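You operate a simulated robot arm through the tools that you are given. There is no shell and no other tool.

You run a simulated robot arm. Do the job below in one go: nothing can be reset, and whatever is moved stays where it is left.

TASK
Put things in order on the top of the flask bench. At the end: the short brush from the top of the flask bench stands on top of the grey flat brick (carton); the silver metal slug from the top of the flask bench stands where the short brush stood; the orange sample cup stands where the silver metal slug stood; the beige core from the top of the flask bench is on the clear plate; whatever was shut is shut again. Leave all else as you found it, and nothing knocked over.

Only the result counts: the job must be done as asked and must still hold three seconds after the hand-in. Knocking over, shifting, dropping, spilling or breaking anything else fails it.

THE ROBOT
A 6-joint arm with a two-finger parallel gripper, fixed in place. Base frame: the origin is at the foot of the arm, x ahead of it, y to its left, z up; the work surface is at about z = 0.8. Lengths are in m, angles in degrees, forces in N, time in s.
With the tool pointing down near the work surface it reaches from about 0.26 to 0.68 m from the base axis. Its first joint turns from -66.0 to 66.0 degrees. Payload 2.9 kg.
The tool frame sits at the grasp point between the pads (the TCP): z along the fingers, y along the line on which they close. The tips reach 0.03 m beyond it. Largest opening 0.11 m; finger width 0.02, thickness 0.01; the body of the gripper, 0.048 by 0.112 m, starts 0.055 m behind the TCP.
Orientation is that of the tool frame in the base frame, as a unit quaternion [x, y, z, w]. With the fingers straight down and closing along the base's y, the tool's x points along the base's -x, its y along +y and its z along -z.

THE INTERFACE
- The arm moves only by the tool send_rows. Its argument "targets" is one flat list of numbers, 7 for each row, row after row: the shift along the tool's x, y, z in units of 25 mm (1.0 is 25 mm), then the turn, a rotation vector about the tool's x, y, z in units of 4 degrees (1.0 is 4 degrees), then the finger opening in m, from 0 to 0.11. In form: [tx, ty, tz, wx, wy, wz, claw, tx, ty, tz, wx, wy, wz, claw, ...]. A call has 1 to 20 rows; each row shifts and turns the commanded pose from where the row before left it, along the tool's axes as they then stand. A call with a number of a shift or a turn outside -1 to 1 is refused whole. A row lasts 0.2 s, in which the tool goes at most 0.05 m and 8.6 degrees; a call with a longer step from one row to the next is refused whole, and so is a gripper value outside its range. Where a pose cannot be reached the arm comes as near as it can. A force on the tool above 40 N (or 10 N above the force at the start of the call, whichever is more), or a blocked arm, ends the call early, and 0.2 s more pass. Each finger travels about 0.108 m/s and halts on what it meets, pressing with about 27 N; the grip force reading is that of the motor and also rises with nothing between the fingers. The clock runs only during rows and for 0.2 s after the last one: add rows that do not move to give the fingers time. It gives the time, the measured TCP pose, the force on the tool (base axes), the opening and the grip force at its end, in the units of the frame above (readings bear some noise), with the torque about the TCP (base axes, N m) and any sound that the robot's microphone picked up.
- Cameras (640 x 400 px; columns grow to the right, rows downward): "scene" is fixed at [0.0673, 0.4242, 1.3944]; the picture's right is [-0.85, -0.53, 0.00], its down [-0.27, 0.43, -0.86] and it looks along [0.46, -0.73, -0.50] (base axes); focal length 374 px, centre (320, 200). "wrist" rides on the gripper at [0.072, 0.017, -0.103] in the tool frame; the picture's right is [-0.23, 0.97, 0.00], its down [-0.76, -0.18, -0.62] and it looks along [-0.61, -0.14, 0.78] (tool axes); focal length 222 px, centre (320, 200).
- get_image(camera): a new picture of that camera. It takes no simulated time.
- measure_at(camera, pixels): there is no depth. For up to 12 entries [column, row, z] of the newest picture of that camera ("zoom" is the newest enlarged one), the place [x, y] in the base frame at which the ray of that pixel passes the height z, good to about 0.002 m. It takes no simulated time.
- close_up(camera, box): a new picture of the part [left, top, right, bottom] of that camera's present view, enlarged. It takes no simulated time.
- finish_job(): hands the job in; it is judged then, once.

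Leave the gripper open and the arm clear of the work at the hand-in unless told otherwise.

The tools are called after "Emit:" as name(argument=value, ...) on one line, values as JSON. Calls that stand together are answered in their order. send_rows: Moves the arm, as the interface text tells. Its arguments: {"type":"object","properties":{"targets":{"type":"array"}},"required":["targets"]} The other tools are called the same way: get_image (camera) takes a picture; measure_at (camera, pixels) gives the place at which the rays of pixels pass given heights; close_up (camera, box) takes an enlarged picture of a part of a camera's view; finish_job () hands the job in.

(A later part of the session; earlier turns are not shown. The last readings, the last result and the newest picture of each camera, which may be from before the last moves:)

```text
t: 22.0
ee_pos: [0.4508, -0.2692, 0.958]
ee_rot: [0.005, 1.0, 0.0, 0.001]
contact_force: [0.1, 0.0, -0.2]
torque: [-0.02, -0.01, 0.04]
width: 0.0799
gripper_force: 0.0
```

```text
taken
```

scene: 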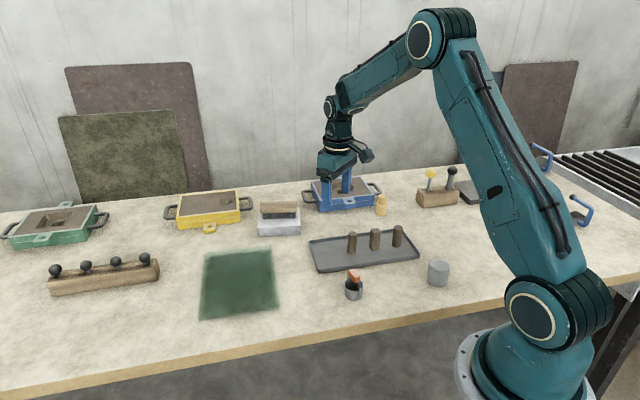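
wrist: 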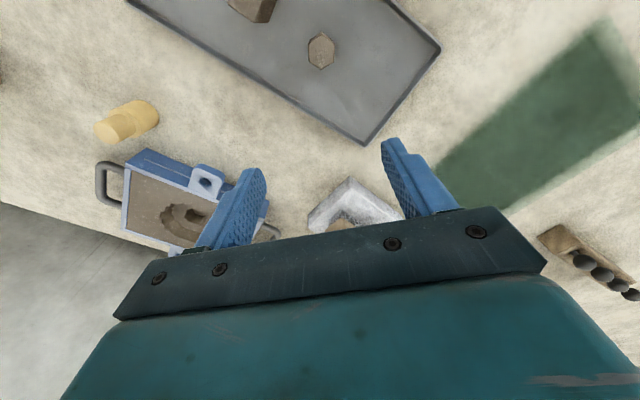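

The hand is now at (0.451, -0.269, 0.958) with yaw near 0. I'll move above the slug at about (0.183, -0.274) and yaw a further -32°.

Emit:
send_rows(targets=[0.974, -0.018, -0.07, 0, 0, 0, 0.09, 0.974, -0.018, -0.07, 0, 0, 0, 0.09, 0.974, -0.018, -0.07, 0, 0, 0, 0.09, 0.974, -0.018, -0.07, 0, 0, 0, 0.09, 0.974, -0.018, -0.07, 0, 0, 0, 0.09, 0.974, -0.018, -0.07, 0, 0, 0, 0.09, 0.974, -0.018, -0.07, 0, 0, 0, 0.09, 0.974, -0.018, -0.07, 0, 0, 0, 0.09, 0.974, -0.018, -0.07, 0, 0, 0, 0.09, 0.974, -0.018, -0.07, 0, 0, 0, 0.09, 0.974, -0.018, -0.07, 0, 0, 0, 0.09, 0, 0, 0, 0, 0, 1, 0.09, 0, 0, 0, 0, 0, 1, 0.09, 0, 0, 0, 0, 0, 1, 0.09, 0, 0, 0, 0, 0, 1, 0.09, 0, 0, 0, 0, 0, 1, 0.09, 0, 0, 0, 0, 0, 1, 0.09, 0, 0, 0, 0, 0, 1, 0.09, 0, 0, 0, 0, 0, 1, 0.09, 0, 0, 0, 0, 0, 0, 0.09])

Emit:
get_image(camera="scene")

Emit:
get_image(camera="wrist")

```text
t: 26.2
ee_pos: [0.1839, -0.2713, 0.9791]
ee_rot: [0.281, 0.96, 0.0, 0.0]
contact_force: [0.0, 0.7, 0.4]
torque: [-0.01, -0.01, 0.01]
width: 0.09
gripper_force: 0.0
```

```text
taken
```

scene: 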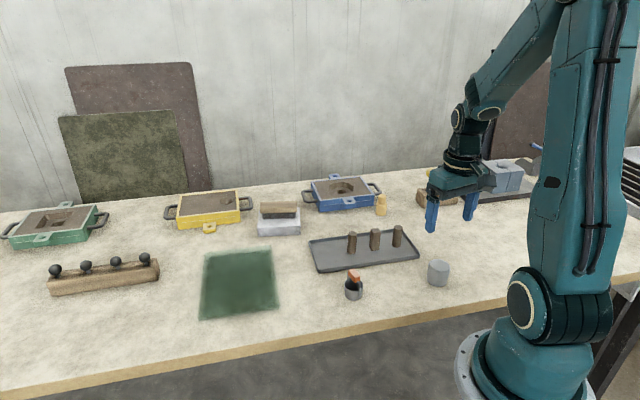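

```text
taken
```

wrist: 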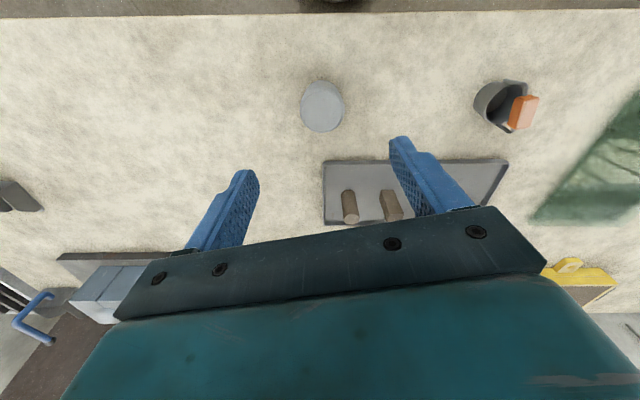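

The slug is directly below, at wrist pixel (322,105). I'll zoom and measure it.

Emit:
close_up(camera="wrist", box=[280, 75, 360, 135])

```text
6.67 times, centred on (320, 105) of wrist
```

zoom: 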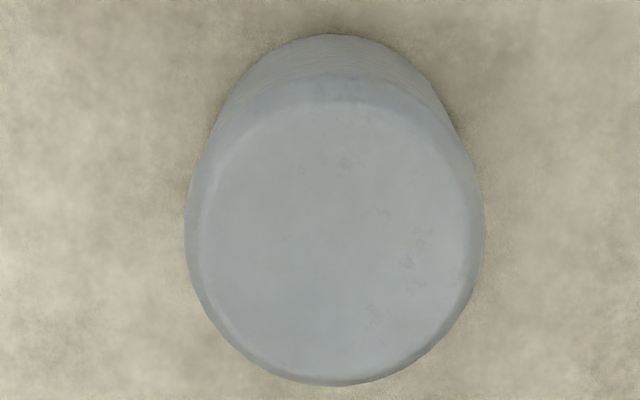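

Emit:
measure_at(camera="zoom", pixels=[[335, 232, 0.84], [335, 232, 0.845], [186, 225, 0.84], [484, 225, 0.84], [335, 385, 0.84], [335, 80, 0.84], [330, 35, 0.8], [186, 225, 0.845], [484, 225, 0.845]])

Emit:
close_up(camera="wrist", box=[460, 65, 560, 140])

```text
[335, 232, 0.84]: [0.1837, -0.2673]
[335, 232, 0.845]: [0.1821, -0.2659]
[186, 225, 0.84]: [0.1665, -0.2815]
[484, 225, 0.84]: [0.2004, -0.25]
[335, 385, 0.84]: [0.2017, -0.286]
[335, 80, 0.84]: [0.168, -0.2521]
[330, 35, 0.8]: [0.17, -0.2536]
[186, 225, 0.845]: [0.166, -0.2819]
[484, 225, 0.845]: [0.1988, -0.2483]
```

```text
5.33 times, centred on (510, 102) of wrist
```

zoom: 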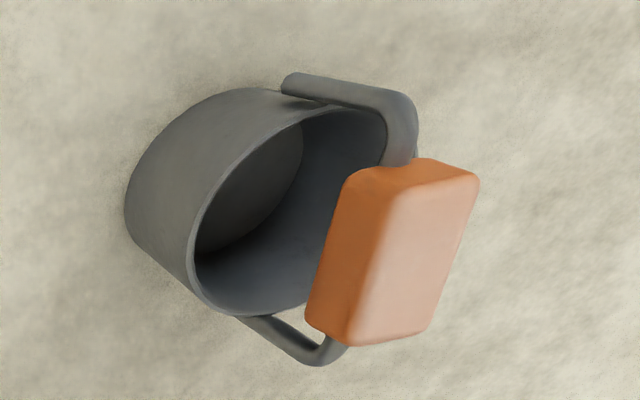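

Slug centre is about (0.183, -0.269), diameter 0.046, height about 0.046. I want it about 5 mm outboard of the TCP, because its destination is at the reach limit. I'll offset the hand by 7 mm and descend to z≈0.885, then check.

Emit:
send_rows(targets=[0.28, 0.056, 0.7, 0, 0, 0, 0.09, 0, 0, 1, 0, 0, 0, 0.09, 0, 0, 1, 0, 0, 0, 0.09, 0, 0, 1, 0, 0, 0, 0.09, 0, 0, 0, 0, 0, 0, 0.09])

Emit:
close_up(camera="wrist", box=[160, 40, 480, 240])

Emit:
close_up(camera="scene", box=[380, 200, 500, 300])

```text
t: 27.4
ee_pos: [0.1767, -0.266, 0.8867]
ee_rot: [0.279, 0.96, 0.0, 0.0]
contact_force: [-0.7, 0.2, 0.3]
torque: [0.0, -0.01, 0.0]
width: 0.09
gripper_force: 0.1
```

```text
2.00 times, centred on (320, 140) of wrist
```

zoom: 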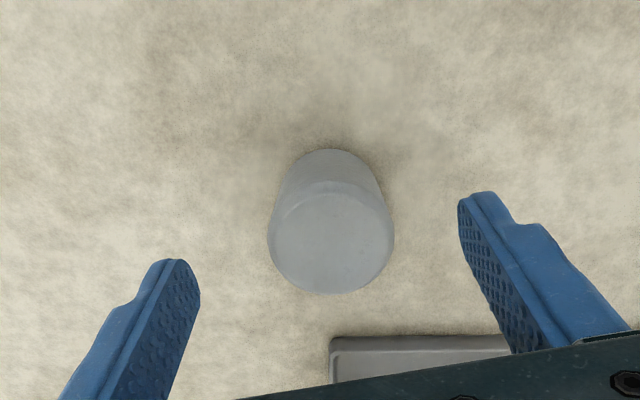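

```text
4.00 times, centred on (440, 250) of scene
```

zoom: 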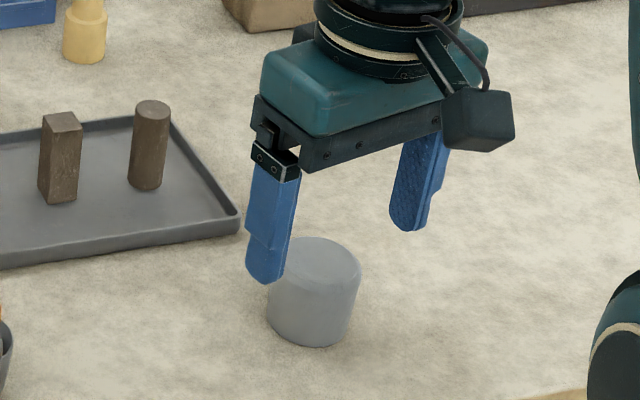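

The slug now reads about 3.5 mm off along the closing axis. I'll correct that and descend to z≈0.836.

Emit:
send_rows(targets=[0.08, 0.13, 0.3, 0, 0, 0, 0.09, 0, 0, 0.6, 0, 0, 0, 0.09, 0, 0, 0.6, 0, 0, 0, 0.09, 0, 0, 0.5, 0, 0, 0, 0.09, 0, 0, 0, 0, 0, 0, 0.09])

Emit:
close_up(camera="wrist", box=[160, 40, 480, 240])

Emit:
close_up(camera="scene", box=[380, 200, 500, 300])

```text
t: 28.6
ee_pos: [0.1787, -0.2615, 0.8372]
ee_rot: [0.28, 0.96, -0.001, 0.0]
contact_force: [0.4, 0.3, -0.6]
torque: [0.0, -0.02, 0.01]
width: 0.09
gripper_force: 0.1
```

```text
2.00 times, centred on (320, 140) of wrist
```

zoom: 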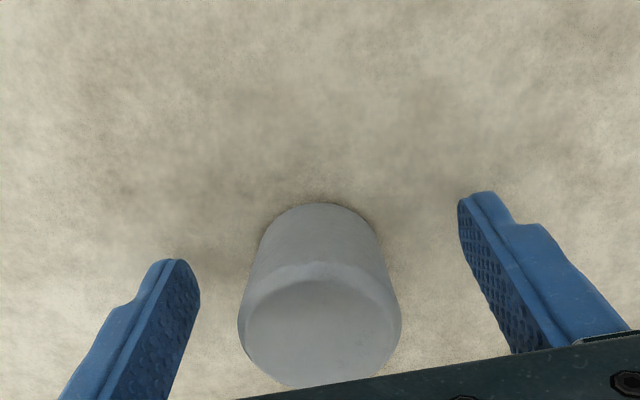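

```text
4.00 times, centred on (440, 250) of scene
```

zoom: 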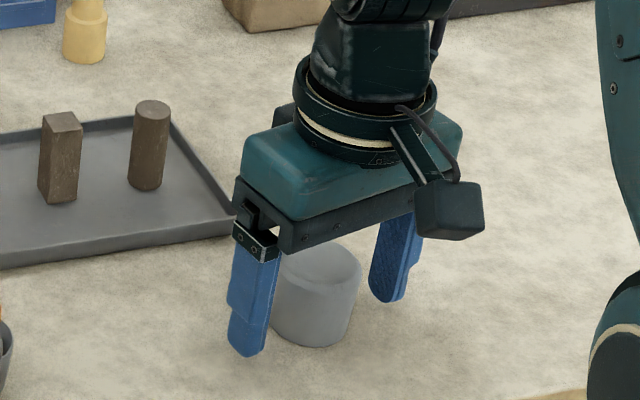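

The slug is centred between the pads and sits about 5 mm outboard, as planned. Closing the grip.

Emit:
send_rows(targets=[0, 0, 0, 0, 0, 0, 0.07, 0, 0, 0, 0, 0, 0, 0.055, 0, 0, 0, 0, 0, 0, 0.04, 0, 0, 0, 0, 0, 0, 0.03, 0, 0, 0, 0, 0, 0, 0.03])

Emit:
close_up(camera="wrist", box=[160, 40, 480, 240])

```text
t: 29.8
ee_pos: [0.1784, -0.2618, 0.8366]
ee_rot: [0.279, 0.96, 0.001, 0.0]
contact_force: [0.8, 0.0, -0.1]
torque: [0.05, -0.06, 0.0]
width: 0.0464
gripper_force: 26.7
```

```text
2.00 times, centred on (320, 140) of wrist
```

zoom: 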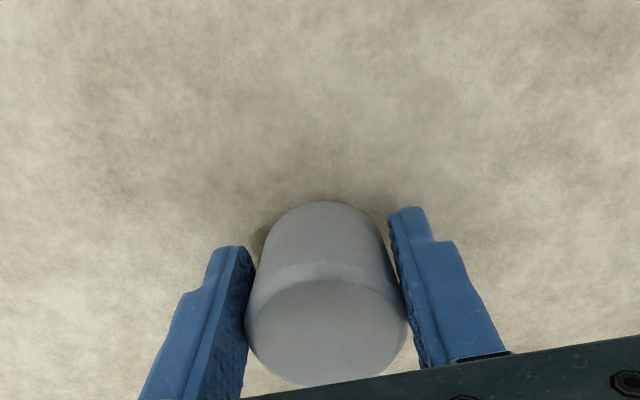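

Gripped at 0.0464 width, so the slug's original centre is about (0.1825, -0.265). Lifting it now.

Emit:
send_rows(targets=[0, 0, -0.3, 0, 0, 0, 0.03, 0, 0, -0.7, 0, 0, 0, 0.03, 0, 0, -1, 0, 0, 0, 0.03, 0, 0, -1, 0, 0, 0, 0.03, 0, 0, -1, 0, 0, 0, 0.03, 0, 0, 0, 0, 0, 0, 0.03])

Emit:
close_up(camera="wrist", box=[160, 40, 480, 240])

Emit:
close_up(camera="scene", box=[380, 180, 540, 300])

```text
t: 31.2
ee_pos: [0.1782, -0.2623, 0.9385]
ee_rot: [0.28, 0.96, 0.0, 0.0]
contact_force: [0.5, -0.2, -2.6]
torque: [0.01, -0.01, -0.02]
width: 0.0462
gripper_force: 26.9
```

```text
2.00 times, centred on (320, 140) of wrist
```

zoom: 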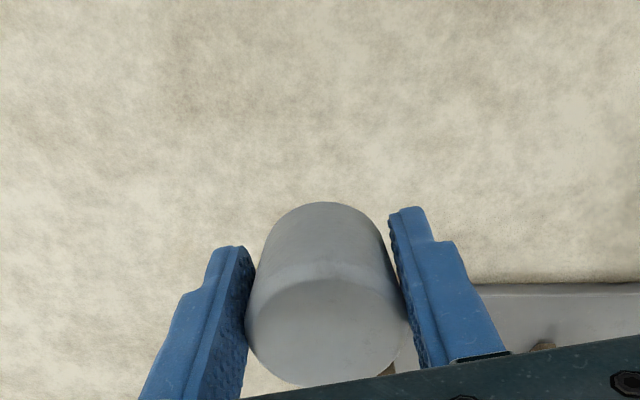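

```text
3.33 times, centred on (460, 240) of scene
```

zoom: 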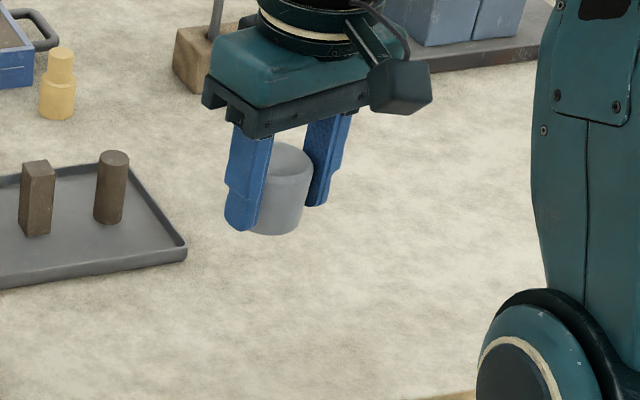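

The slug is held firmly. Now I'll carry it at z≈0.955 over towards (0.486, 0.054).

Emit:
send_rows(targets=[-0.1, 0.5, -0.1, 0, 0, 0, 0.03, -0.2, 0.96, -0.044, 0, 0, 0, 0.03, -0.2, 0.96, -0.044, 0, 0, 0, 0.03, -0.2, 0.96, -0.044, 0, 0, 0, 0.03, -0.2, 0.96, -0.044, 0, 0, 0, 0.03, -0.2, 0.96, -0.044, 0, 0, 0, 0.03, -0.2, 0.96, -0.044, 0, 0, 0, 0.03, -0.2, 0.96, -0.044, 0, 0, 0, 0.03, -0.2, 0.96, -0.044, 0, 0, 0, 0.03, -0.2, 0.96, -0.044, 0, 0, 0, 0.03, -0.2, 0.96, -0.044, 0, 0, 0, 0.03, -0.2, 0.96, -0.044, 0, 0, 0, 0.03, -0.2, 0.96, -0.044, 0, 0, 0, 0.03, -0.2, 0.96, -0.044, 0, 0, 0, 0.03, -0.2, 0.96, -0.044, 0, 0, 0, 0.03, -0.2, 0.96, -0.044, 0, 0, 0, 0.03, -0.2, 0.96, -0.044, 0, 0, 0, 0.03, -0.2, 0.96, -0.044, 0, 0, 0, 0.03, -0.1, 0.46, 0, 0, 0, 0, 0.03, 0, 0, 0, 0, 0, 0, 0.03])

Emit:
get_image(camera="scene")

```text
t: 35.4
ee_pos: [0.4878, 0.0534, 0.9583]
ee_rot: [0.28, 0.96, 0.0, 0.001]
contact_force: [0.4, 0.0, -2.0]
torque: [0.02, 0.01, -0.04]
width: 0.0466
gripper_force: 27.3
```

```text
taken
```

scene: 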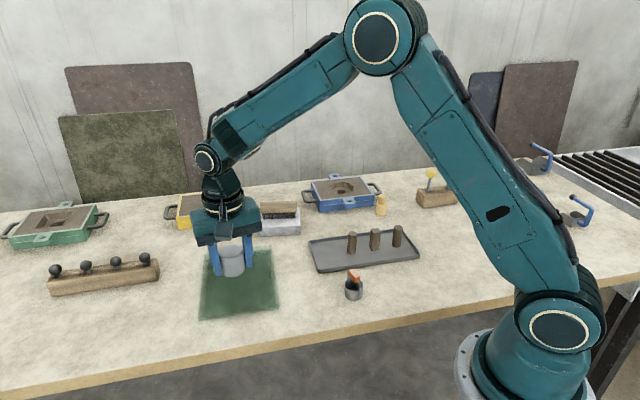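

I'll yaw to +13°, which is radial for the destination, and move out towards (0.648, 0.151, 0.93).

Emit:
send_rows(targets=[0, 0, 0, 0, 0, -1, 0.03, 0, 0, 0, 0, 0, -1, 0.03, 0, 0, 0, 0, 0, -1, 0.03, 0, 0, 0, 0, 0, -1, 0.03, 0, 0, 0, 0, 0, -1, 0.03, 0, 0, 0, 0, 0, -1, 0.03, 0, 0, 0, 0, 0, -1, 0.03, 0, 0, 0, 0, 0, -1, 0.03, 0, 0, 0, 0, 0, -1, 0.03, 0, 0, 0, 0, 0, -1, 0.03, 0, 0, 0, 0, 0, -1, 0.03, 0, 0, 0, 0, 0, -0.35, 0.03, -0.889, 0.295, 0.14, 0, 0, 0, 0.03, -0.889, 0.295, 0.14, 0, 0, 0, 0.03, -0.889, 0.295, 0.14, 0, 0, 0, 0.03, -0.889, 0.295, 0.14, 0, 0, 0, 0.03, -0.889, 0.295, 0.14, 0, 0, 0, 0.03, -0.889, 0.295, 0.14, 0, 0, 0, 0.03, -0.889, 0.295, 0.14, 0, 0, 0, 0.03, -0.889, 0.295, 0.14, 0, 0, 0, 0.03])

Emit:
get_image(camera="wrist")

Emit:
close_up(camera="scene", box=[60, 220, 220, 330])

```text
t: 39.6
ee_pos: [0.6461, 0.1523, 0.9294]
ee_rot: [-0.113, 0.994, 0.0, 0.001]
contact_force: [0.0, 0.0, -1.3]
torque: [-0.03, -0.01, 0.02]
width: 0.0465
gripper_force: 27.2
```

```text
taken
```

wrist: 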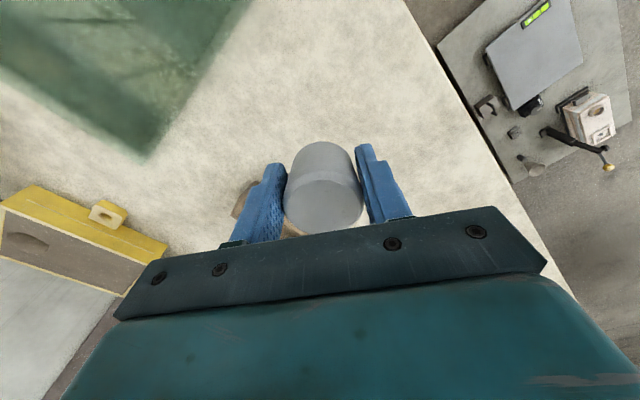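

```text
3.64 times, centred on (140, 275) of scene
```

zoom: 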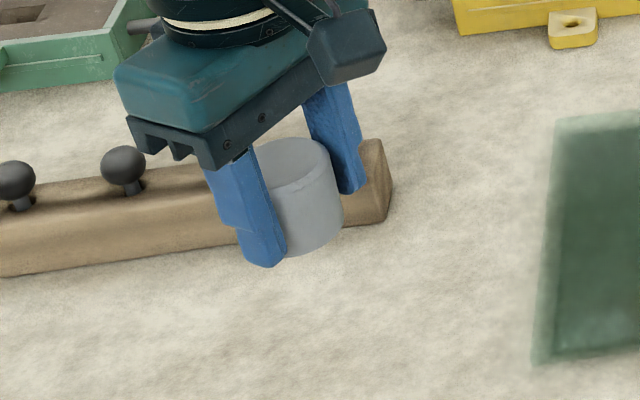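

I'm at (0.646, 0.152, 0.929). Descend to z≈0.86, then ease outward to (0.661, 0.1545).

Emit:
send_rows(targets=[0, 0, 0.9, 0, 0, 0, 0.03, 0, 0, 0.9, 0, 0, 0, 0.03, 0, 0, 0.9, 0, 0, 0, 0.03, -0.3, -0.025, 0, 0, 0, 0, 0.03, -0.3, -0.025, 0, 0, 0, 0, 0.03, 0, 0, 0, 0, 0, 0, 0.03])

Emit:
close_up(camera="scene", box=[60, 220, 220, 330])

```text
t: 41.0
ee_pos: [0.662, 0.1512, 0.8633]
ee_rot: [-0.112, 0.994, -0.001, 0.0]
contact_force: [0.0, 0.1, -2.3]
torque: [0.0, 0.03, 0.0]
width: 0.0463
gripper_force: 27.0
```

```text
3.64 times, centred on (140, 275) of scene
```

zoom: 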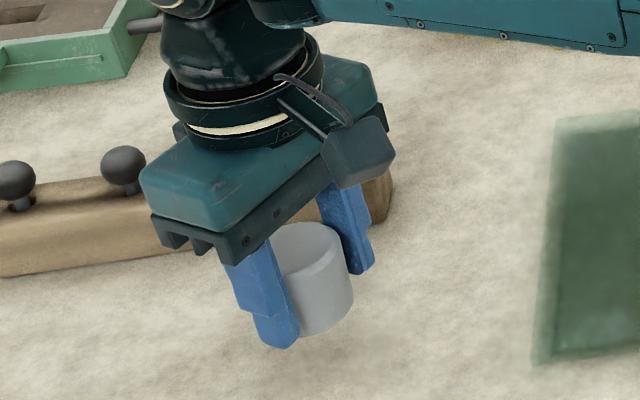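

I'm at (0.662, 0.151), so I'll nudge +3 mm in y and lower to just above contact.

Emit:
send_rows(targets=[0, 0.12, 0.4, 0, 0, 0, 0.03, 0, 0, 0.5, 0, 0, 0, 0.03, 0, 0, 0, 0, 0, 0, 0.03])

Emit:
close_up(camera="scene", box=[80, 240, 200, 330])

```text
t: 41.8
ee_pos: [0.6609, 0.1554, 0.8393]
ee_rot: [-0.112, 0.994, 0.001, 0.0]
contact_force: [0.3, -0.2, -2.7]
torque: [0.01, 0.02, -0.01]
width: 0.0464
gripper_force: 27.1
```

```text
4.44 times, centred on (140, 285) of scene
```

zoom: 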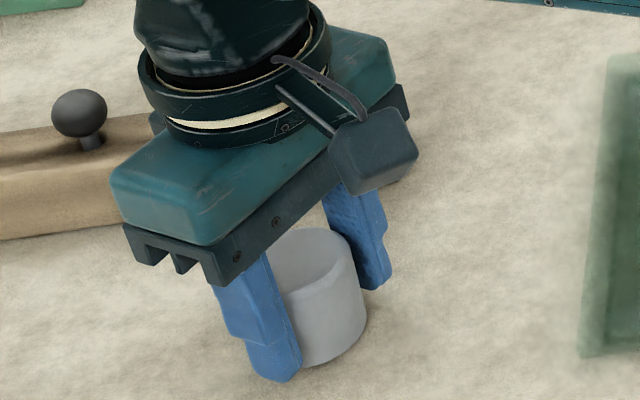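

Now fine downward steps until the slug touches the bench.

Emit:
send_rows(targets=[0, 0, 0.06, 0, 0, 0, 0.03, 0, 0, 0.06, 0, 0, 0, 0.03, 0, 0, 0, 0, 0, 0, 0.03])

```text
t: 42.6
ee_pos: [0.6606, 0.1553, 0.8379]
ee_rot: [-0.112, 0.994, 0.001, 0.0]
contact_force: [-0.4, 0.0, 1.5]
torque: [0.11, 0.02, 0.03]
width: 0.0464
gripper_force: 26.8
```

The vertical force flipped from -2.7 to +1.5 N, so the slug is seated. Releasing gently.

Emit:
send_rows(targets=[0, 0, 0, 0, 0, 0, 0.047, 0, 0, 0, 0, 0, 0, 0.055, 0, 0, 0, 0, 0, 0, 0.07, 0, 0, 0, 0, 0, 0, 0.08, 0, 0, 0, 0, 0, 0, 0.08])

Emit:
close_up(camera="wrist", box=[160, 40, 480, 240])

Emit:
close_up(camera="scene", box=[80, 240, 200, 330])

```text
t: 43.8
ee_pos: [0.6606, 0.1545, 0.8378]
ee_rot: [-0.112, 0.994, 0.0, 0.0]
contact_force: [0.5, 0.6, 0.1]
torque: [0.01, 0.0, 0.01]
width: 0.0798
gripper_force: 0.0
```

```text
2.00 times, centred on (320, 140) of wrist
```

zoom: 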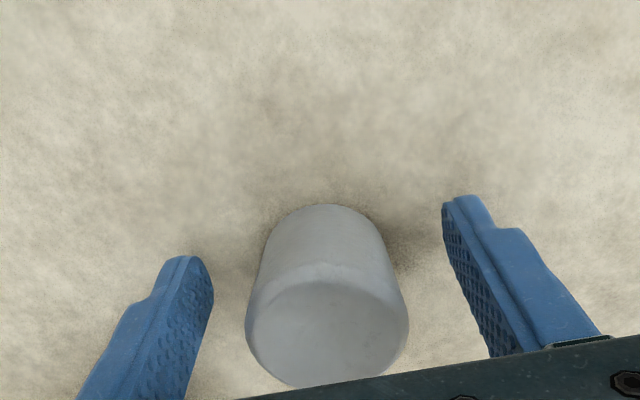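

```text
4.44 times, centred on (140, 285) of scene
```

zoom: 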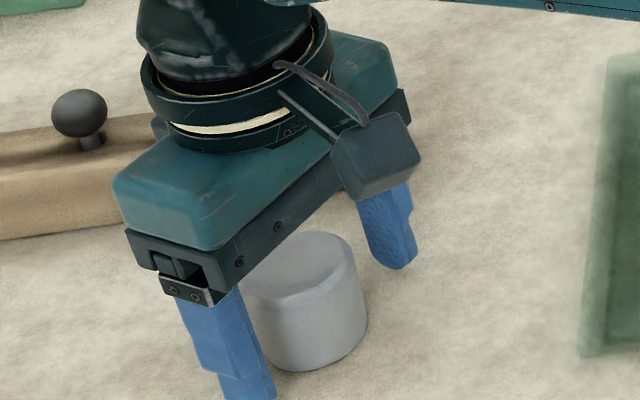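

The slug stands where the brush stood. I'll lift clear and go to hover over the pail at about (0.3255, -0.1285, 0.98).

Emit:
send_rows(targets=[0, 0, -0.8, 0, 0, 0, 0.08, 0, 0, -1, 0, 0, 0, 0.08, 0, 0, -1, 0, 0, 0, 0.08, 0.975, -0.5, -0.175, 0, 0, 0, 0.08, 0.975, -0.5, -0.175, 0, 0, 0, 0.08, 0.975, -0.5, -0.175, 0, 0, 0, 0.08, 0.975, -0.5, -0.175, 0, 0, 0, 0.08, 0.975, -0.5, -0.175, 0, 0, 0, 0.08, 0.975, -0.5, -0.175, 0, 0, 0, 0.08, 0.975, -0.5, -0.175, 0, 0, 0, 0.08, 0.975, -0.5, -0.175, 0, 0, 0, 0.08, 0.975, -0.5, -0.175, 0, 0, 0, 0.08, 0.975, -0.5, -0.175, 0, 0, 0, 0.08, 0.975, -0.5, -0.175, 0, 0, 0, 0.08, 0.975, -0.5, -0.175, 0, 0, 0, 0.08, 0.975, -0.5, -0.175, 0, 0, 0, 0.08, 0.975, -0.5, -0.175, 0, 0, 0, 0.08, 0.975, -0.5, -0.175, 0, 0, 0, 0.08, 0.975, -0.5, -0.175, 0, 0, 0, 0.08, 0, 0, 0, 0, 0, 0, 0.08])

Emit:
get_image(camera="scene")

Emit:
get_image(camera="wrist")

```text
t: 48.0
ee_pos: [0.3261, -0.127, 0.9769]
ee_rot: [-0.113, 0.994, 0.0, 0.0]
contact_force: [-0.3, 0.7, -0.3]
torque: [-0.03, -0.04, -0.03]
width: 0.0801
gripper_force: 0.0
```

```text
taken
```

scene: 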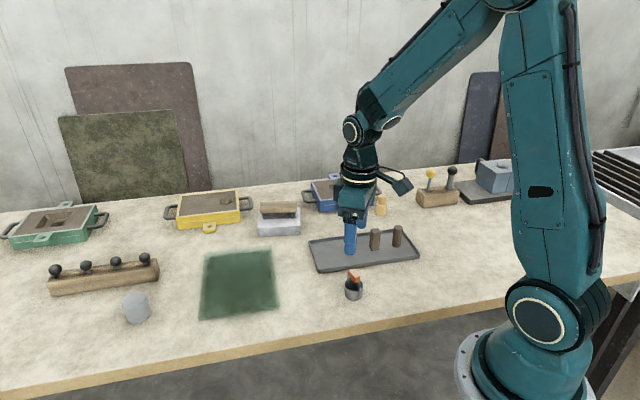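

```text
taken
```

wrist: 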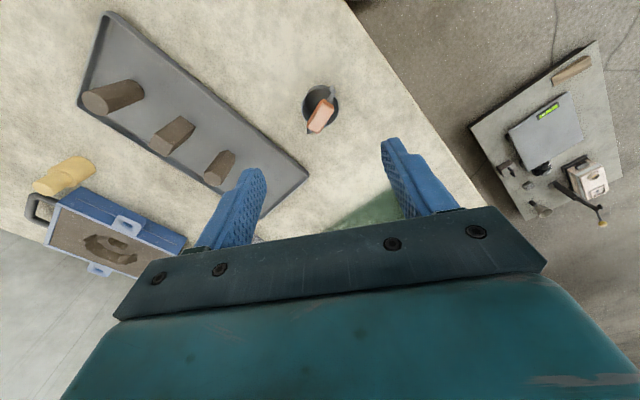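

The pail is directly below at wrist pixel (321,108). I'll zoom to find the handle's direction and size.

Emit:
close_up(camera="wrist", box=[281, 80, 361, 140])

```text
6.67 times, centred on (321, 110) of wrist
```

zoom: 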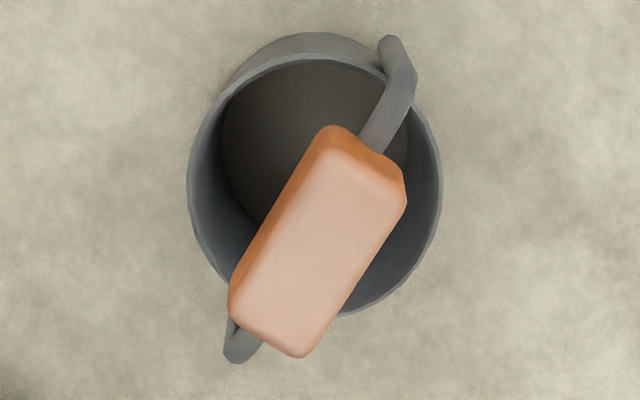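

Emit:
measure_at(camera="zoom", pixels=[[187, 190, 0.835], [440, 190, 0.835], [314, 60, 0.835], [314, 318, 0.835], [365, 175, 0.868], [267, 335, 0.868], [335, 155, 0.868], [238, 320, 0.868], [405, 200, 0.868], [388, 50, 0.825], [238, 355, 0.825], [310, 34, 0.8]])

```text
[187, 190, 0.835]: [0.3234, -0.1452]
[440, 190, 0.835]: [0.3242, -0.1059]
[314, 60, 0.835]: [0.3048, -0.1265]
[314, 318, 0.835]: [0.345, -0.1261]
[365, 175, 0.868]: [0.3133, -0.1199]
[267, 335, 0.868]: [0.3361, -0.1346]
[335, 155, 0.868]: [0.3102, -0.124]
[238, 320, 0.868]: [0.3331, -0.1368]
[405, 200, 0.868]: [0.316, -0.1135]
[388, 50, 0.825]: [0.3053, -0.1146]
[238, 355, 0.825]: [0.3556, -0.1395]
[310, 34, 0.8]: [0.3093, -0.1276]
```

Pail: rim centre about (0.3252, -0.1265), radius 0.02, handle running at -33°. I'll yaw to -33° so the fingers close on the body across from the bail, then descend to z≈0.92 to re-check.

Emit:
send_rows(targets=[0, 0, 0, 0, 0, 1, 0.08, 0, 0, 0, 0, 0, 1, 0.08, 0, 0, 0, 0, 0, 1, 0.08, 0, 0, 0, 0, 0, 1, 0.08, 0, 0, 0, 0, 0, 1, 0.08, 0, 0, 0, 0, 0, 1, 0.08, 0, 0, 0, 0, 0, 1, 0.08, 0, 0, 0, 0, 0, 1, 0.08, 0, 0, 0, 0, 0, 1, 0.08, 0, 0, 0, 0, 0, 1, 0.08, 0, 0, 0, 0, 0, 1, 0.08, 0, 0, 0, 0, 0, 0.5, 0.08, 0, 0, 0.8, 0, 0, 0, 0.08, 0, 0, 0.8, 0, 0, 0, 0.08, 0, 0, 0.6, 0, 0, 0, 0.08, 0, 0, 0, 0, 0, 0, 0.08])

Emit:
get_image(camera="wrist")

Emit:
close_up(camera="wrist", box=[240, 80, 400, 200])

Emit:
close_up(camera="scene", box=[300, 200, 440, 310])

```text
t: 51.4
ee_pos: [0.3252, -0.1273, 0.9221]
ee_rot: [0.284, 0.959, 0.0, 0.0]
contact_force: [0.2, 0.4, 1.4]
torque: [-0.02, 0.05, 0.03]
width: 0.08
gripper_force: 0.1
```

```text
taken
```

wrist: 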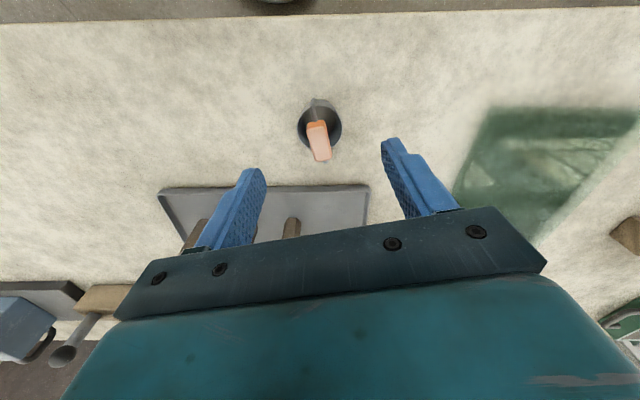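

```text
3.33 times, centred on (320, 140) of wrist
```

zoom: 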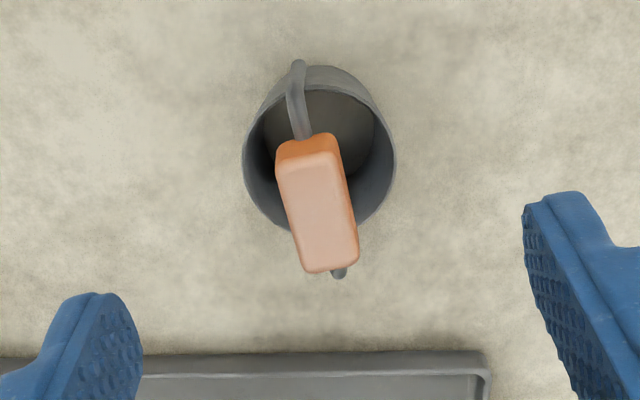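

```text
3.64 times, centred on (370, 255) of scene
```

zoom: 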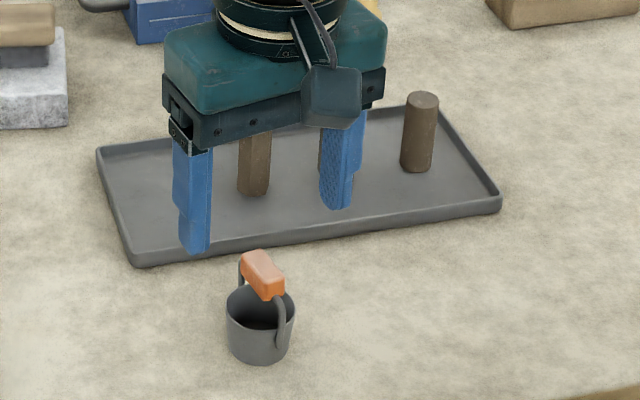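

The rim lines up with the TCP to within a few mm, and the tray edge is about 9 cm away. Descend to z≈0.836 with the fingers at 0.08.

Emit:
send_rows(targets=[0.08, 0.02, 0.7, 0, 0, 0, 0.08, 0, 0, 0.8, 0, 0, 0, 0.08, 0, 0, 0.8, 0, 0, 0, 0.08, 0, 0, 0.6, 0, 0, 0, 0.08, 0, 0, 0.5, 0, 0, 0, 0.08, 0, 0, 0, 0, 0, 0, 0.08])

Emit:
close_up(camera="wrist", box=[160, 40, 480, 240])

Emit:
close_up(camera="scene", box=[310, 220, 410, 310])

```text
t: 52.8
ee_pos: [0.3227, -0.1232, 0.8384]
ee_rot: [0.285, 0.959, 0.0, 0.0]
contact_force: [1.2, 0.3, -0.3]
torque: [-0.06, 0.06, 0.01]
width: 0.0799
gripper_force: 0.0
```

```text
2.00 times, centred on (320, 140) of wrist
```

zoom: 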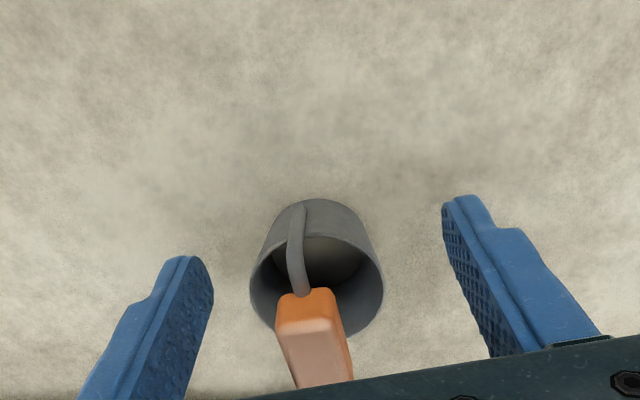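

```text
4.44 times, centred on (360, 265) of scene
```

zoom: 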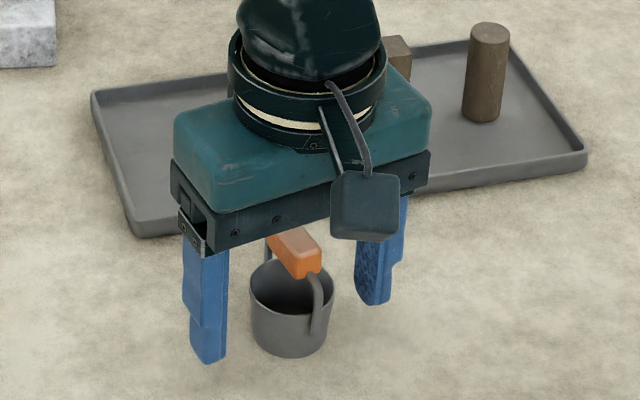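

The pail is centred between the pads and the handle clears the palm. Closing slowly on the body.

Emit:
send_rows(targets=[0, 0, 0, 0, 0, 0, 0.06, 0, 0, 0, 0, 0, 0, 0.048, 0, 0, 0, 0, 0, 0, 0.043, 0, 0, 0, 0, 0, 0, 0.038, 0, 0, 0, 0, 0, 0, 0.034, 0, 0, 0, 0, 0, 0, 0.034])

Emit:
close_up(camera="wrist", box=[160, 40, 480, 240])

Emit:
close_up(camera="scene", box=[310, 220, 410, 310])

```text
t: 54.2
ee_pos: [0.3228, -0.1239, 0.8384]
ee_rot: [0.285, 0.958, 0.0, 0.001]
contact_force: [-0.2, -0.2, 0.1]
torque: [0.01, 0.0, -0.02]
width: 0.0408
gripper_force: 26.8
```

```text
2.00 times, centred on (320, 140) of wrist
```

zoom: 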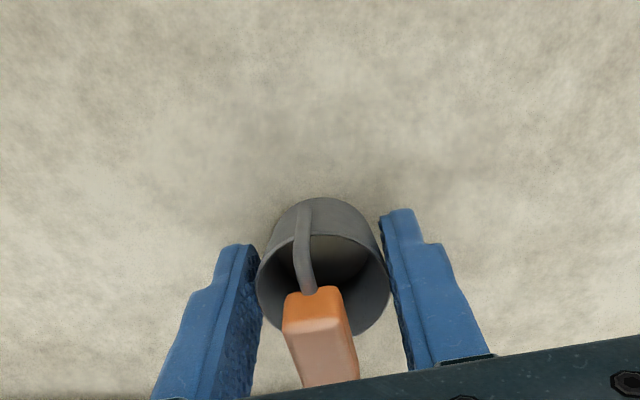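

```text
4.44 times, centred on (360, 265) of scene
```

zoom: 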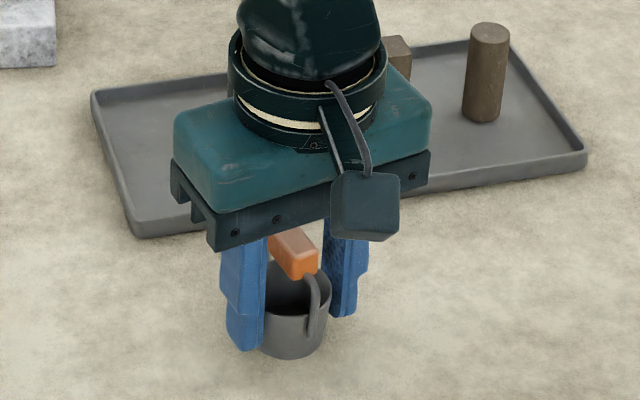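

The pail is gripped at 0.0408. I'll lift it gently by 6 cm and check it stays upright.

Emit:
send_rows(targets=[0, 0, -0.2, 0, 0, 0, 0.034, 0, 0, -0.4, 0, 0, 0, 0.034, 0, 0, -0.6, 0, 0, 0, 0.034, 0, 0, -0.6, 0, 0, 0, 0.034, 0, 0, -0.4, 0, 0, 0, 0.034, 0, 0, -0.2, 0, 0, 0, 0.034, 0, 0, 0, 0, 0, 0, 0.034])

Emit:
close_up(camera="scene", box=[310, 200, 410, 290])

Emit:
close_up(camera="wrist", box=[160, 40, 480, 240])

```text
t: 55.8
ee_pos: [0.3237, -0.1248, 0.8983]
ee_rot: [0.284, 0.959, -0.001, 0.0]
contact_force: [0.5, 0.4, -0.7]
torque: [0.01, -0.01, -0.04]
width: 0.0407
gripper_force: 27.1
```

```text
4.44 times, centred on (360, 245) of scene
```

zoom: 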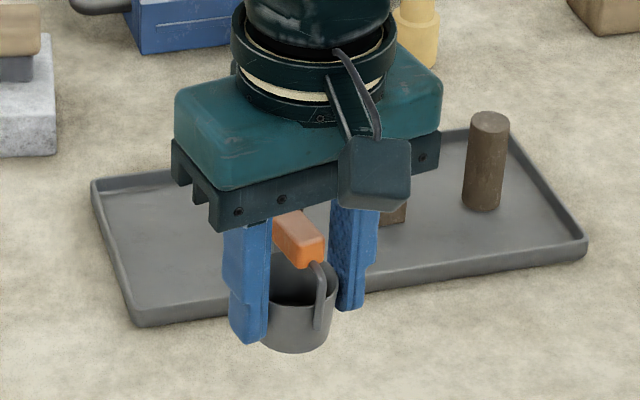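

```text
2.00 times, centred on (320, 140) of wrist
```

zoom: 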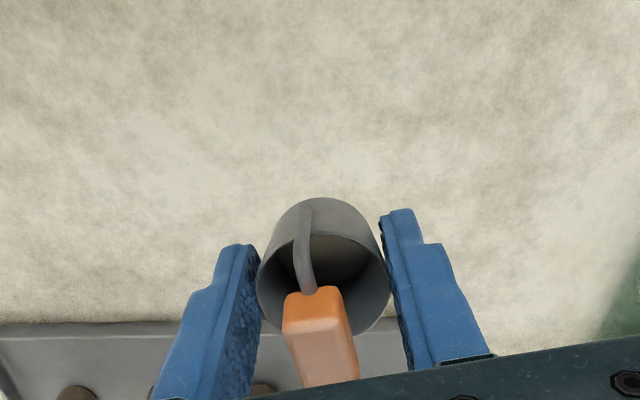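

The pail is upright in the hand. I'll move it smoothly along the tray's front edge to the slug's old place at about (0.184, -0.267).

Emit:
send_rows(targets=[0.058, -0.3, 0, 0, 0, 0, 0.034, 0.116, -0.6, 0, 0, 0, 0, 0.034, 0.155, -0.8, 0, 0, 0, 0, 0.034, 0.155, -0.8, 0, 0, 0, 0, 0.034, 0.155, -0.8, 0, 0, 0, 0, 0.034, 0.155, -0.8, 0, 0, 0, 0, 0.034, 0.155, -0.8, 0, 0, 0, 0, 0.034, 0.155, -0.8, 0, 0, 0, 0, 0.034, 0.155, -0.8, 0, 0, 0, 0, 0.034, 0.136, -0.7, 0, 0, 0, 0, 0.034, 0.078, -0.4, 0, 0, 0, 0, 0.034, 0.045, -0.23, 0, 0, 0, 0, 0.034, 0, 0, 0, 0, 0, 0, 0.034])

Emit:
close_up(camera="scene", box=[380, 190, 510, 300])

Emit:
close_up(camera="wrist", box=[160, 40, 480, 240])

```text
t: 58.6
ee_pos: [0.1832, -0.2686, 0.8973]
ee_rot: [0.285, 0.959, 0.0, 0.0]
contact_force: [-0.6, -0.1, -1.1]
torque: [0.0, -0.03, 0.01]
width: 0.041
gripper_force: 26.9
```

```text
3.64 times, centred on (445, 245) of scene
```

zoom: 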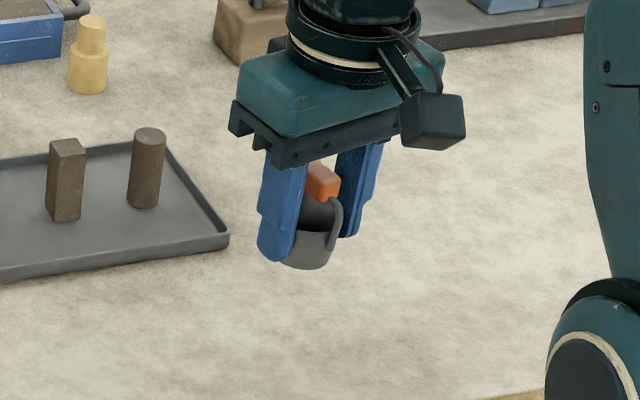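

```text
2.00 times, centred on (320, 140) of wrist
```

zoom: 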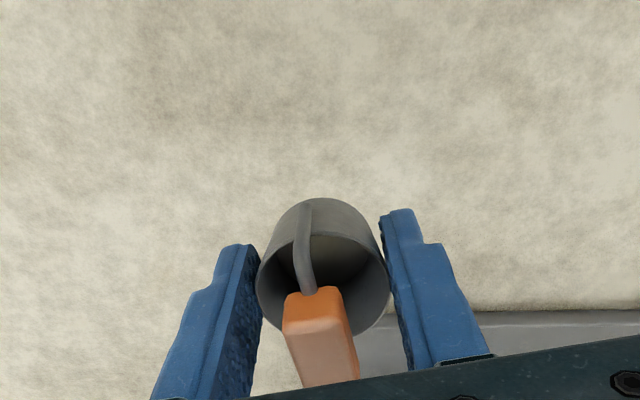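

I'm at the target. Lowering most of the way, to z≈0.842.

Emit:
send_rows(targets=[0, 0, 0.4, 0, 0, 0, 0.034, 0, 0, 0.6, 0, 0, 0, 0.034, 0, 0, 0.6, 0, 0, 0, 0.034, 0, 0, 0.4, 0, 0, 0, 0.034, 0, 0, 0.2, 0, 0, 0, 0.034, 0, 0, 0, 0, 0, 0, 0.034])

Emit:
send_rows(targets=[0, 0, 0.06, 0, 0, 0, 0.034, 0, 0, 0.06, 0, 0, 0, 0.034, 0, 0, 0, 0, 0, 0, 0.034])

Emit:
close_up(camera="scene", box=[380, 190, 510, 300])

```text
t: 60.0
ee_pos: [0.1854, -0.2687, 0.8413]
ee_rot: [0.285, 0.958, 0.0, 0.0]
contact_force: [0.2, 0.8, -0.6]
torque: [0.01, -0.05, -0.01]
width: 0.0405
gripper_force: 27.2
```

```text
t: 60.8
ee_pos: [0.1841, -0.2689, 0.8388]
ee_rot: [0.285, 0.959, -0.001, 0.0]
contact_force: [-0.2, -1.9, 1.1]
torque: [0.01, 0.01, 0.0]
width: 0.0409
gripper_force: 27.3
```

```text
3.64 times, centred on (445, 245) of scene
```

zoom: 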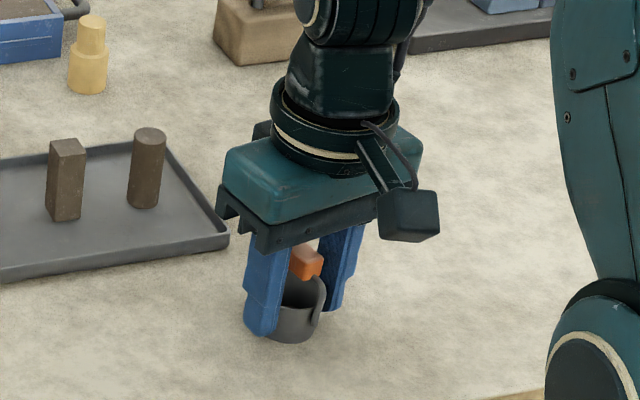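

Fz is now slightly positive. One more 1 mm step to be sure it's seated.

Emit:
send_rows(targets=[0, 0, 0.03, 0, 0, 0, 0.034, 0, 0, 0, 0, 0, 0, 0.034])

```text
t: 61.4
ee_pos: [0.1849, -0.2688, 0.839]
ee_rot: [0.285, 0.958, 0.0, 0.001]
contact_force: [0.8, 3.8, 18.1]
torque: [0.0, -0.1, 0.03]
width: 0.0409
gripper_force: 27.2
```

Seated (Fz 18 N). I'll ease back 0.5 mm and open slowly.

Emit:
send_rows(targets=[0, 0, -0.025, 0, 0, 0, 0.034, 0, 0, 0, 0, 0, 0, 0.04, 0, 0, 0, 0, 0, 0, 0.045, 0, 0, 0, 0, 0, 0, 0.055, 0, 0, 0, 0, 0, 0, 0.07, 0, 0, 0, 0, 0, 0, 0.085, 0, 0, 0, 0, 0, 0, 0.085])

Emit:
close_up(camera="scene", box=[380, 190, 510, 300])

Emit:
close_up(camera="wrist", box=[160, 40, 480, 240])

```text
t: 63.0
ee_pos: [0.1844, -0.2689, 0.8385]
ee_rot: [0.284, 0.959, 0.0, 0.0]
contact_force: [-0.3, -0.1, 0.0]
torque: [0.0, -0.02, 0.01]
width: 0.0851
gripper_force: 0.0
```

```text
3.64 times, centred on (445, 245) of scene
```

zoom: 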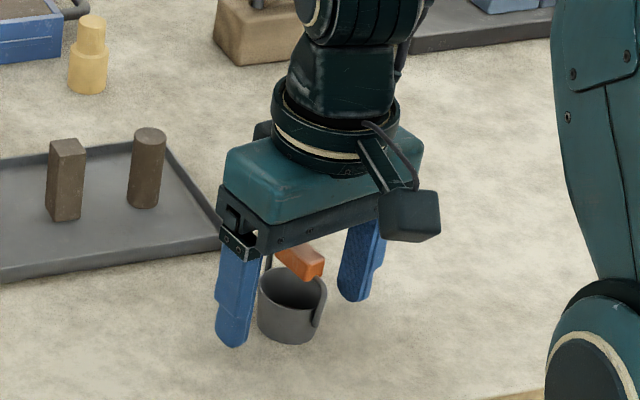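

```text
2.00 times, centred on (320, 140) of wrist
```

zoom: 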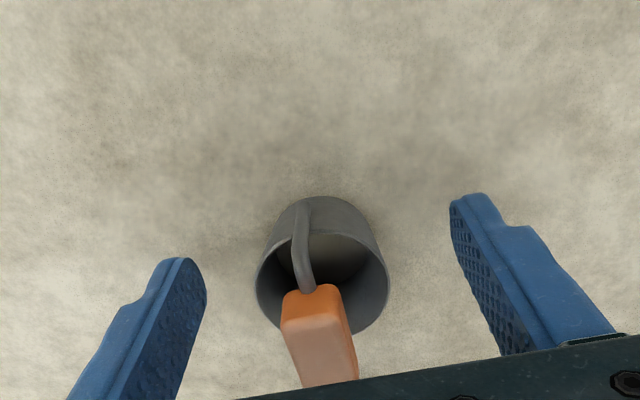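

The pail stands where the slug was. I'll lift clear and go to hover over the beige core at (0.413, -0.4725), yawing towards -40°.

Emit:
send_rows(targets=[0, 0, -0.5, 0, 0, 0, 0.085, 0, 0, -1, 0, 0, 0, 0.085, 0, 0, -1, 0, 0, 0, 0.085, 0, 0, -1, 0, 0, 0, 0.085, 0, 0, -1, 0, 0, 0, 0.085, -0.932, -0.141, -0.03, 0, 0, 0, 0.085, -0.932, -0.141, -0.03, 0, 0, 0, 0.085, -0.932, -0.141, -0.03, 0, 0, 0, 0.085, -0.932, -0.141, -0.03, 0, 0, 0, 0.085, -0.932, -0.141, -0.03, 0, 0, 0, 0.085, -0.932, -0.141, -0.03, 0, 0, 0, 0.085, -0.932, -0.141, -0.03, 0, 0, 0, 0.085, -0.932, -0.141, -0.03, 0, 0, 0, 0.085, -0.932, -0.141, -0.03, 0, 0, 0, 0.085, -0.932, -0.141, -0.03, 0, 0, 0, 0.085, -0.932, -0.141, -0.03, 0, 0, 0, 0.085, -0.932, -0.141, -0.03, 0, 0, 0, 0.085, -0.932, -0.141, -0.03, 0, 0, 0.875, 0.085, 0, 0, 0, 0, 0, 0.875, 0.085, 0, 0, 0, 0, 0, 0, 0.085])

Emit:
get_image(camera="wrist")

Emit:
get_image(camera="scene")

```text
t: 67.2
ee_pos: [0.4143, -0.4717, 0.9605]
ee_rot: [0.344, 0.939, 0.0, 0.0]
contact_force: [-1.0, 0.2, -0.3]
torque: [-0.02, -0.01, 0.02]
width: 0.0852
gripper_force: 0.0
```

```text
taken
```

wrist: 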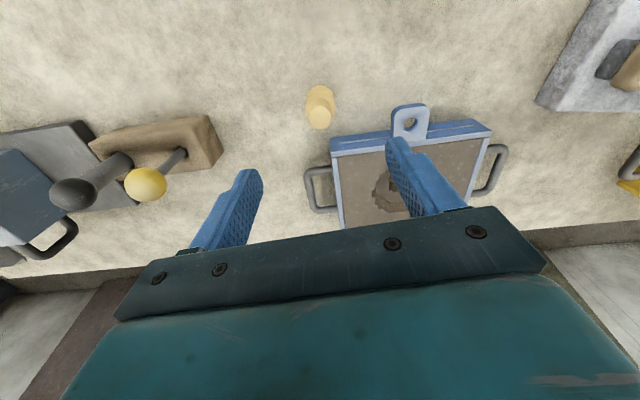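

```text
taken
```

scene: 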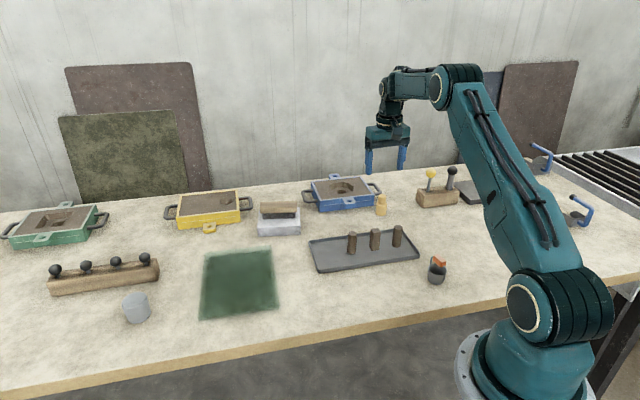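

The core is right below at wrist pixel (320,105). Zooming to check alignment and the gap to the blue flask.

Emit:
close_up(camera="wrist", box=[272, 60, 432, 180])

Emit:
measure_at(camera="zoom", pixels=[[158, 160, 0.857], [158, 200, 0.857], [155, 90, 0.8], [200, 330, 0.845], [110, 430, 0.83], [205, 365, 0.845]])

```text
3.33 times, centred on (352, 120) of wrist
```

zoom: 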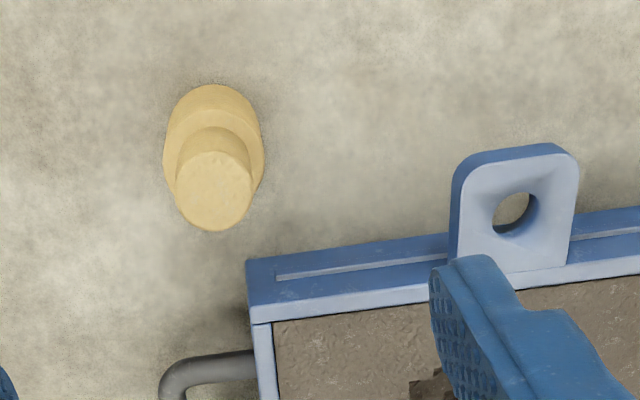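

```text
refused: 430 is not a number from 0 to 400
```

Emit:
measure_at(camera="zoom", pixels=[[214, 188, 0.857], [163, 150, 0.83], [264, 150, 0.83], [212, 85, 0.8], [247, 262, 0.8], [250, 310, 0.845], [250, 310, 0.84], [455, 180, 0.84], [165, 380, 0.83], [250, 360, 0.83]])

```text
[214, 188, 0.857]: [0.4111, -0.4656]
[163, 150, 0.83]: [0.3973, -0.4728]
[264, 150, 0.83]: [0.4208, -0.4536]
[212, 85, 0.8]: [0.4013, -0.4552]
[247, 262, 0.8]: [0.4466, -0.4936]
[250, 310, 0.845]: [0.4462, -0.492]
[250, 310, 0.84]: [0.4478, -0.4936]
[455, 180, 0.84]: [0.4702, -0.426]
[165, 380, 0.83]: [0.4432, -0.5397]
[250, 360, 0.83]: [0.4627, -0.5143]
```

Core centre refined to (0.4115, -0.467). The flask corner at (0.447, -0.493) leaves room beside the fingers. I'll nudge 5 mm, set the fingers to 0.065 and descend to z≈0.875 to check.

Emit:
send_rows(targets=[0.2, 0.07, 0.4, 0, 0, 0, 0.065, 0, 0, 1, 0, 0, 0, 0.065, 0, 0, 1, 0, 0, 0, 0.065, 0, 0, 1, 0, 0, 0, 0.065, 0, 0, 0, 0, 0, 0, 0.065])

Emit:
close_up(camera="wrist", box=[160, 40, 480, 240])

Emit:
close_up(camera="scene", box=[320, 130, 450, 230])

```text
t: 68.4
ee_pos: [0.4096, -0.4679, 0.8759]
ee_rot: [0.343, 0.94, 0.0, 0.0]
contact_force: [-0.5, -0.6, 0.6]
torque: [0.01, -0.03, -0.03]
width: 0.0652
gripper_force: 0.0
```

```text
2.00 times, centred on (320, 140) of wrist
```

zoom: 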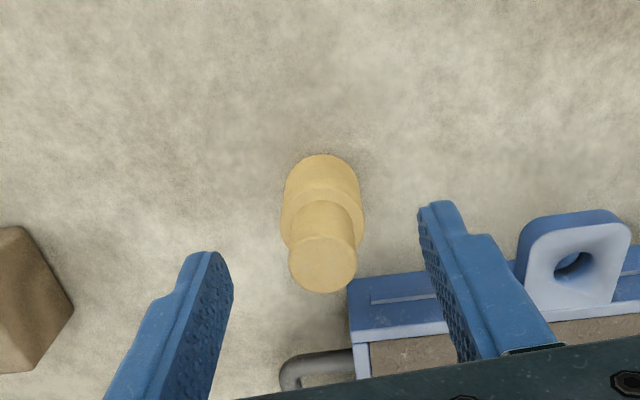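

```text
4.00 times, centred on (385, 180) of scene
```

zoom: 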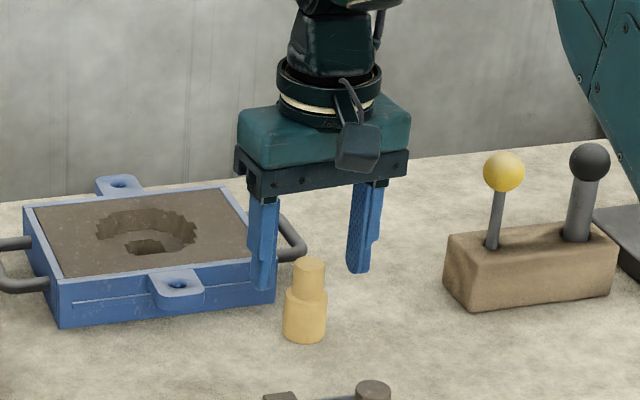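

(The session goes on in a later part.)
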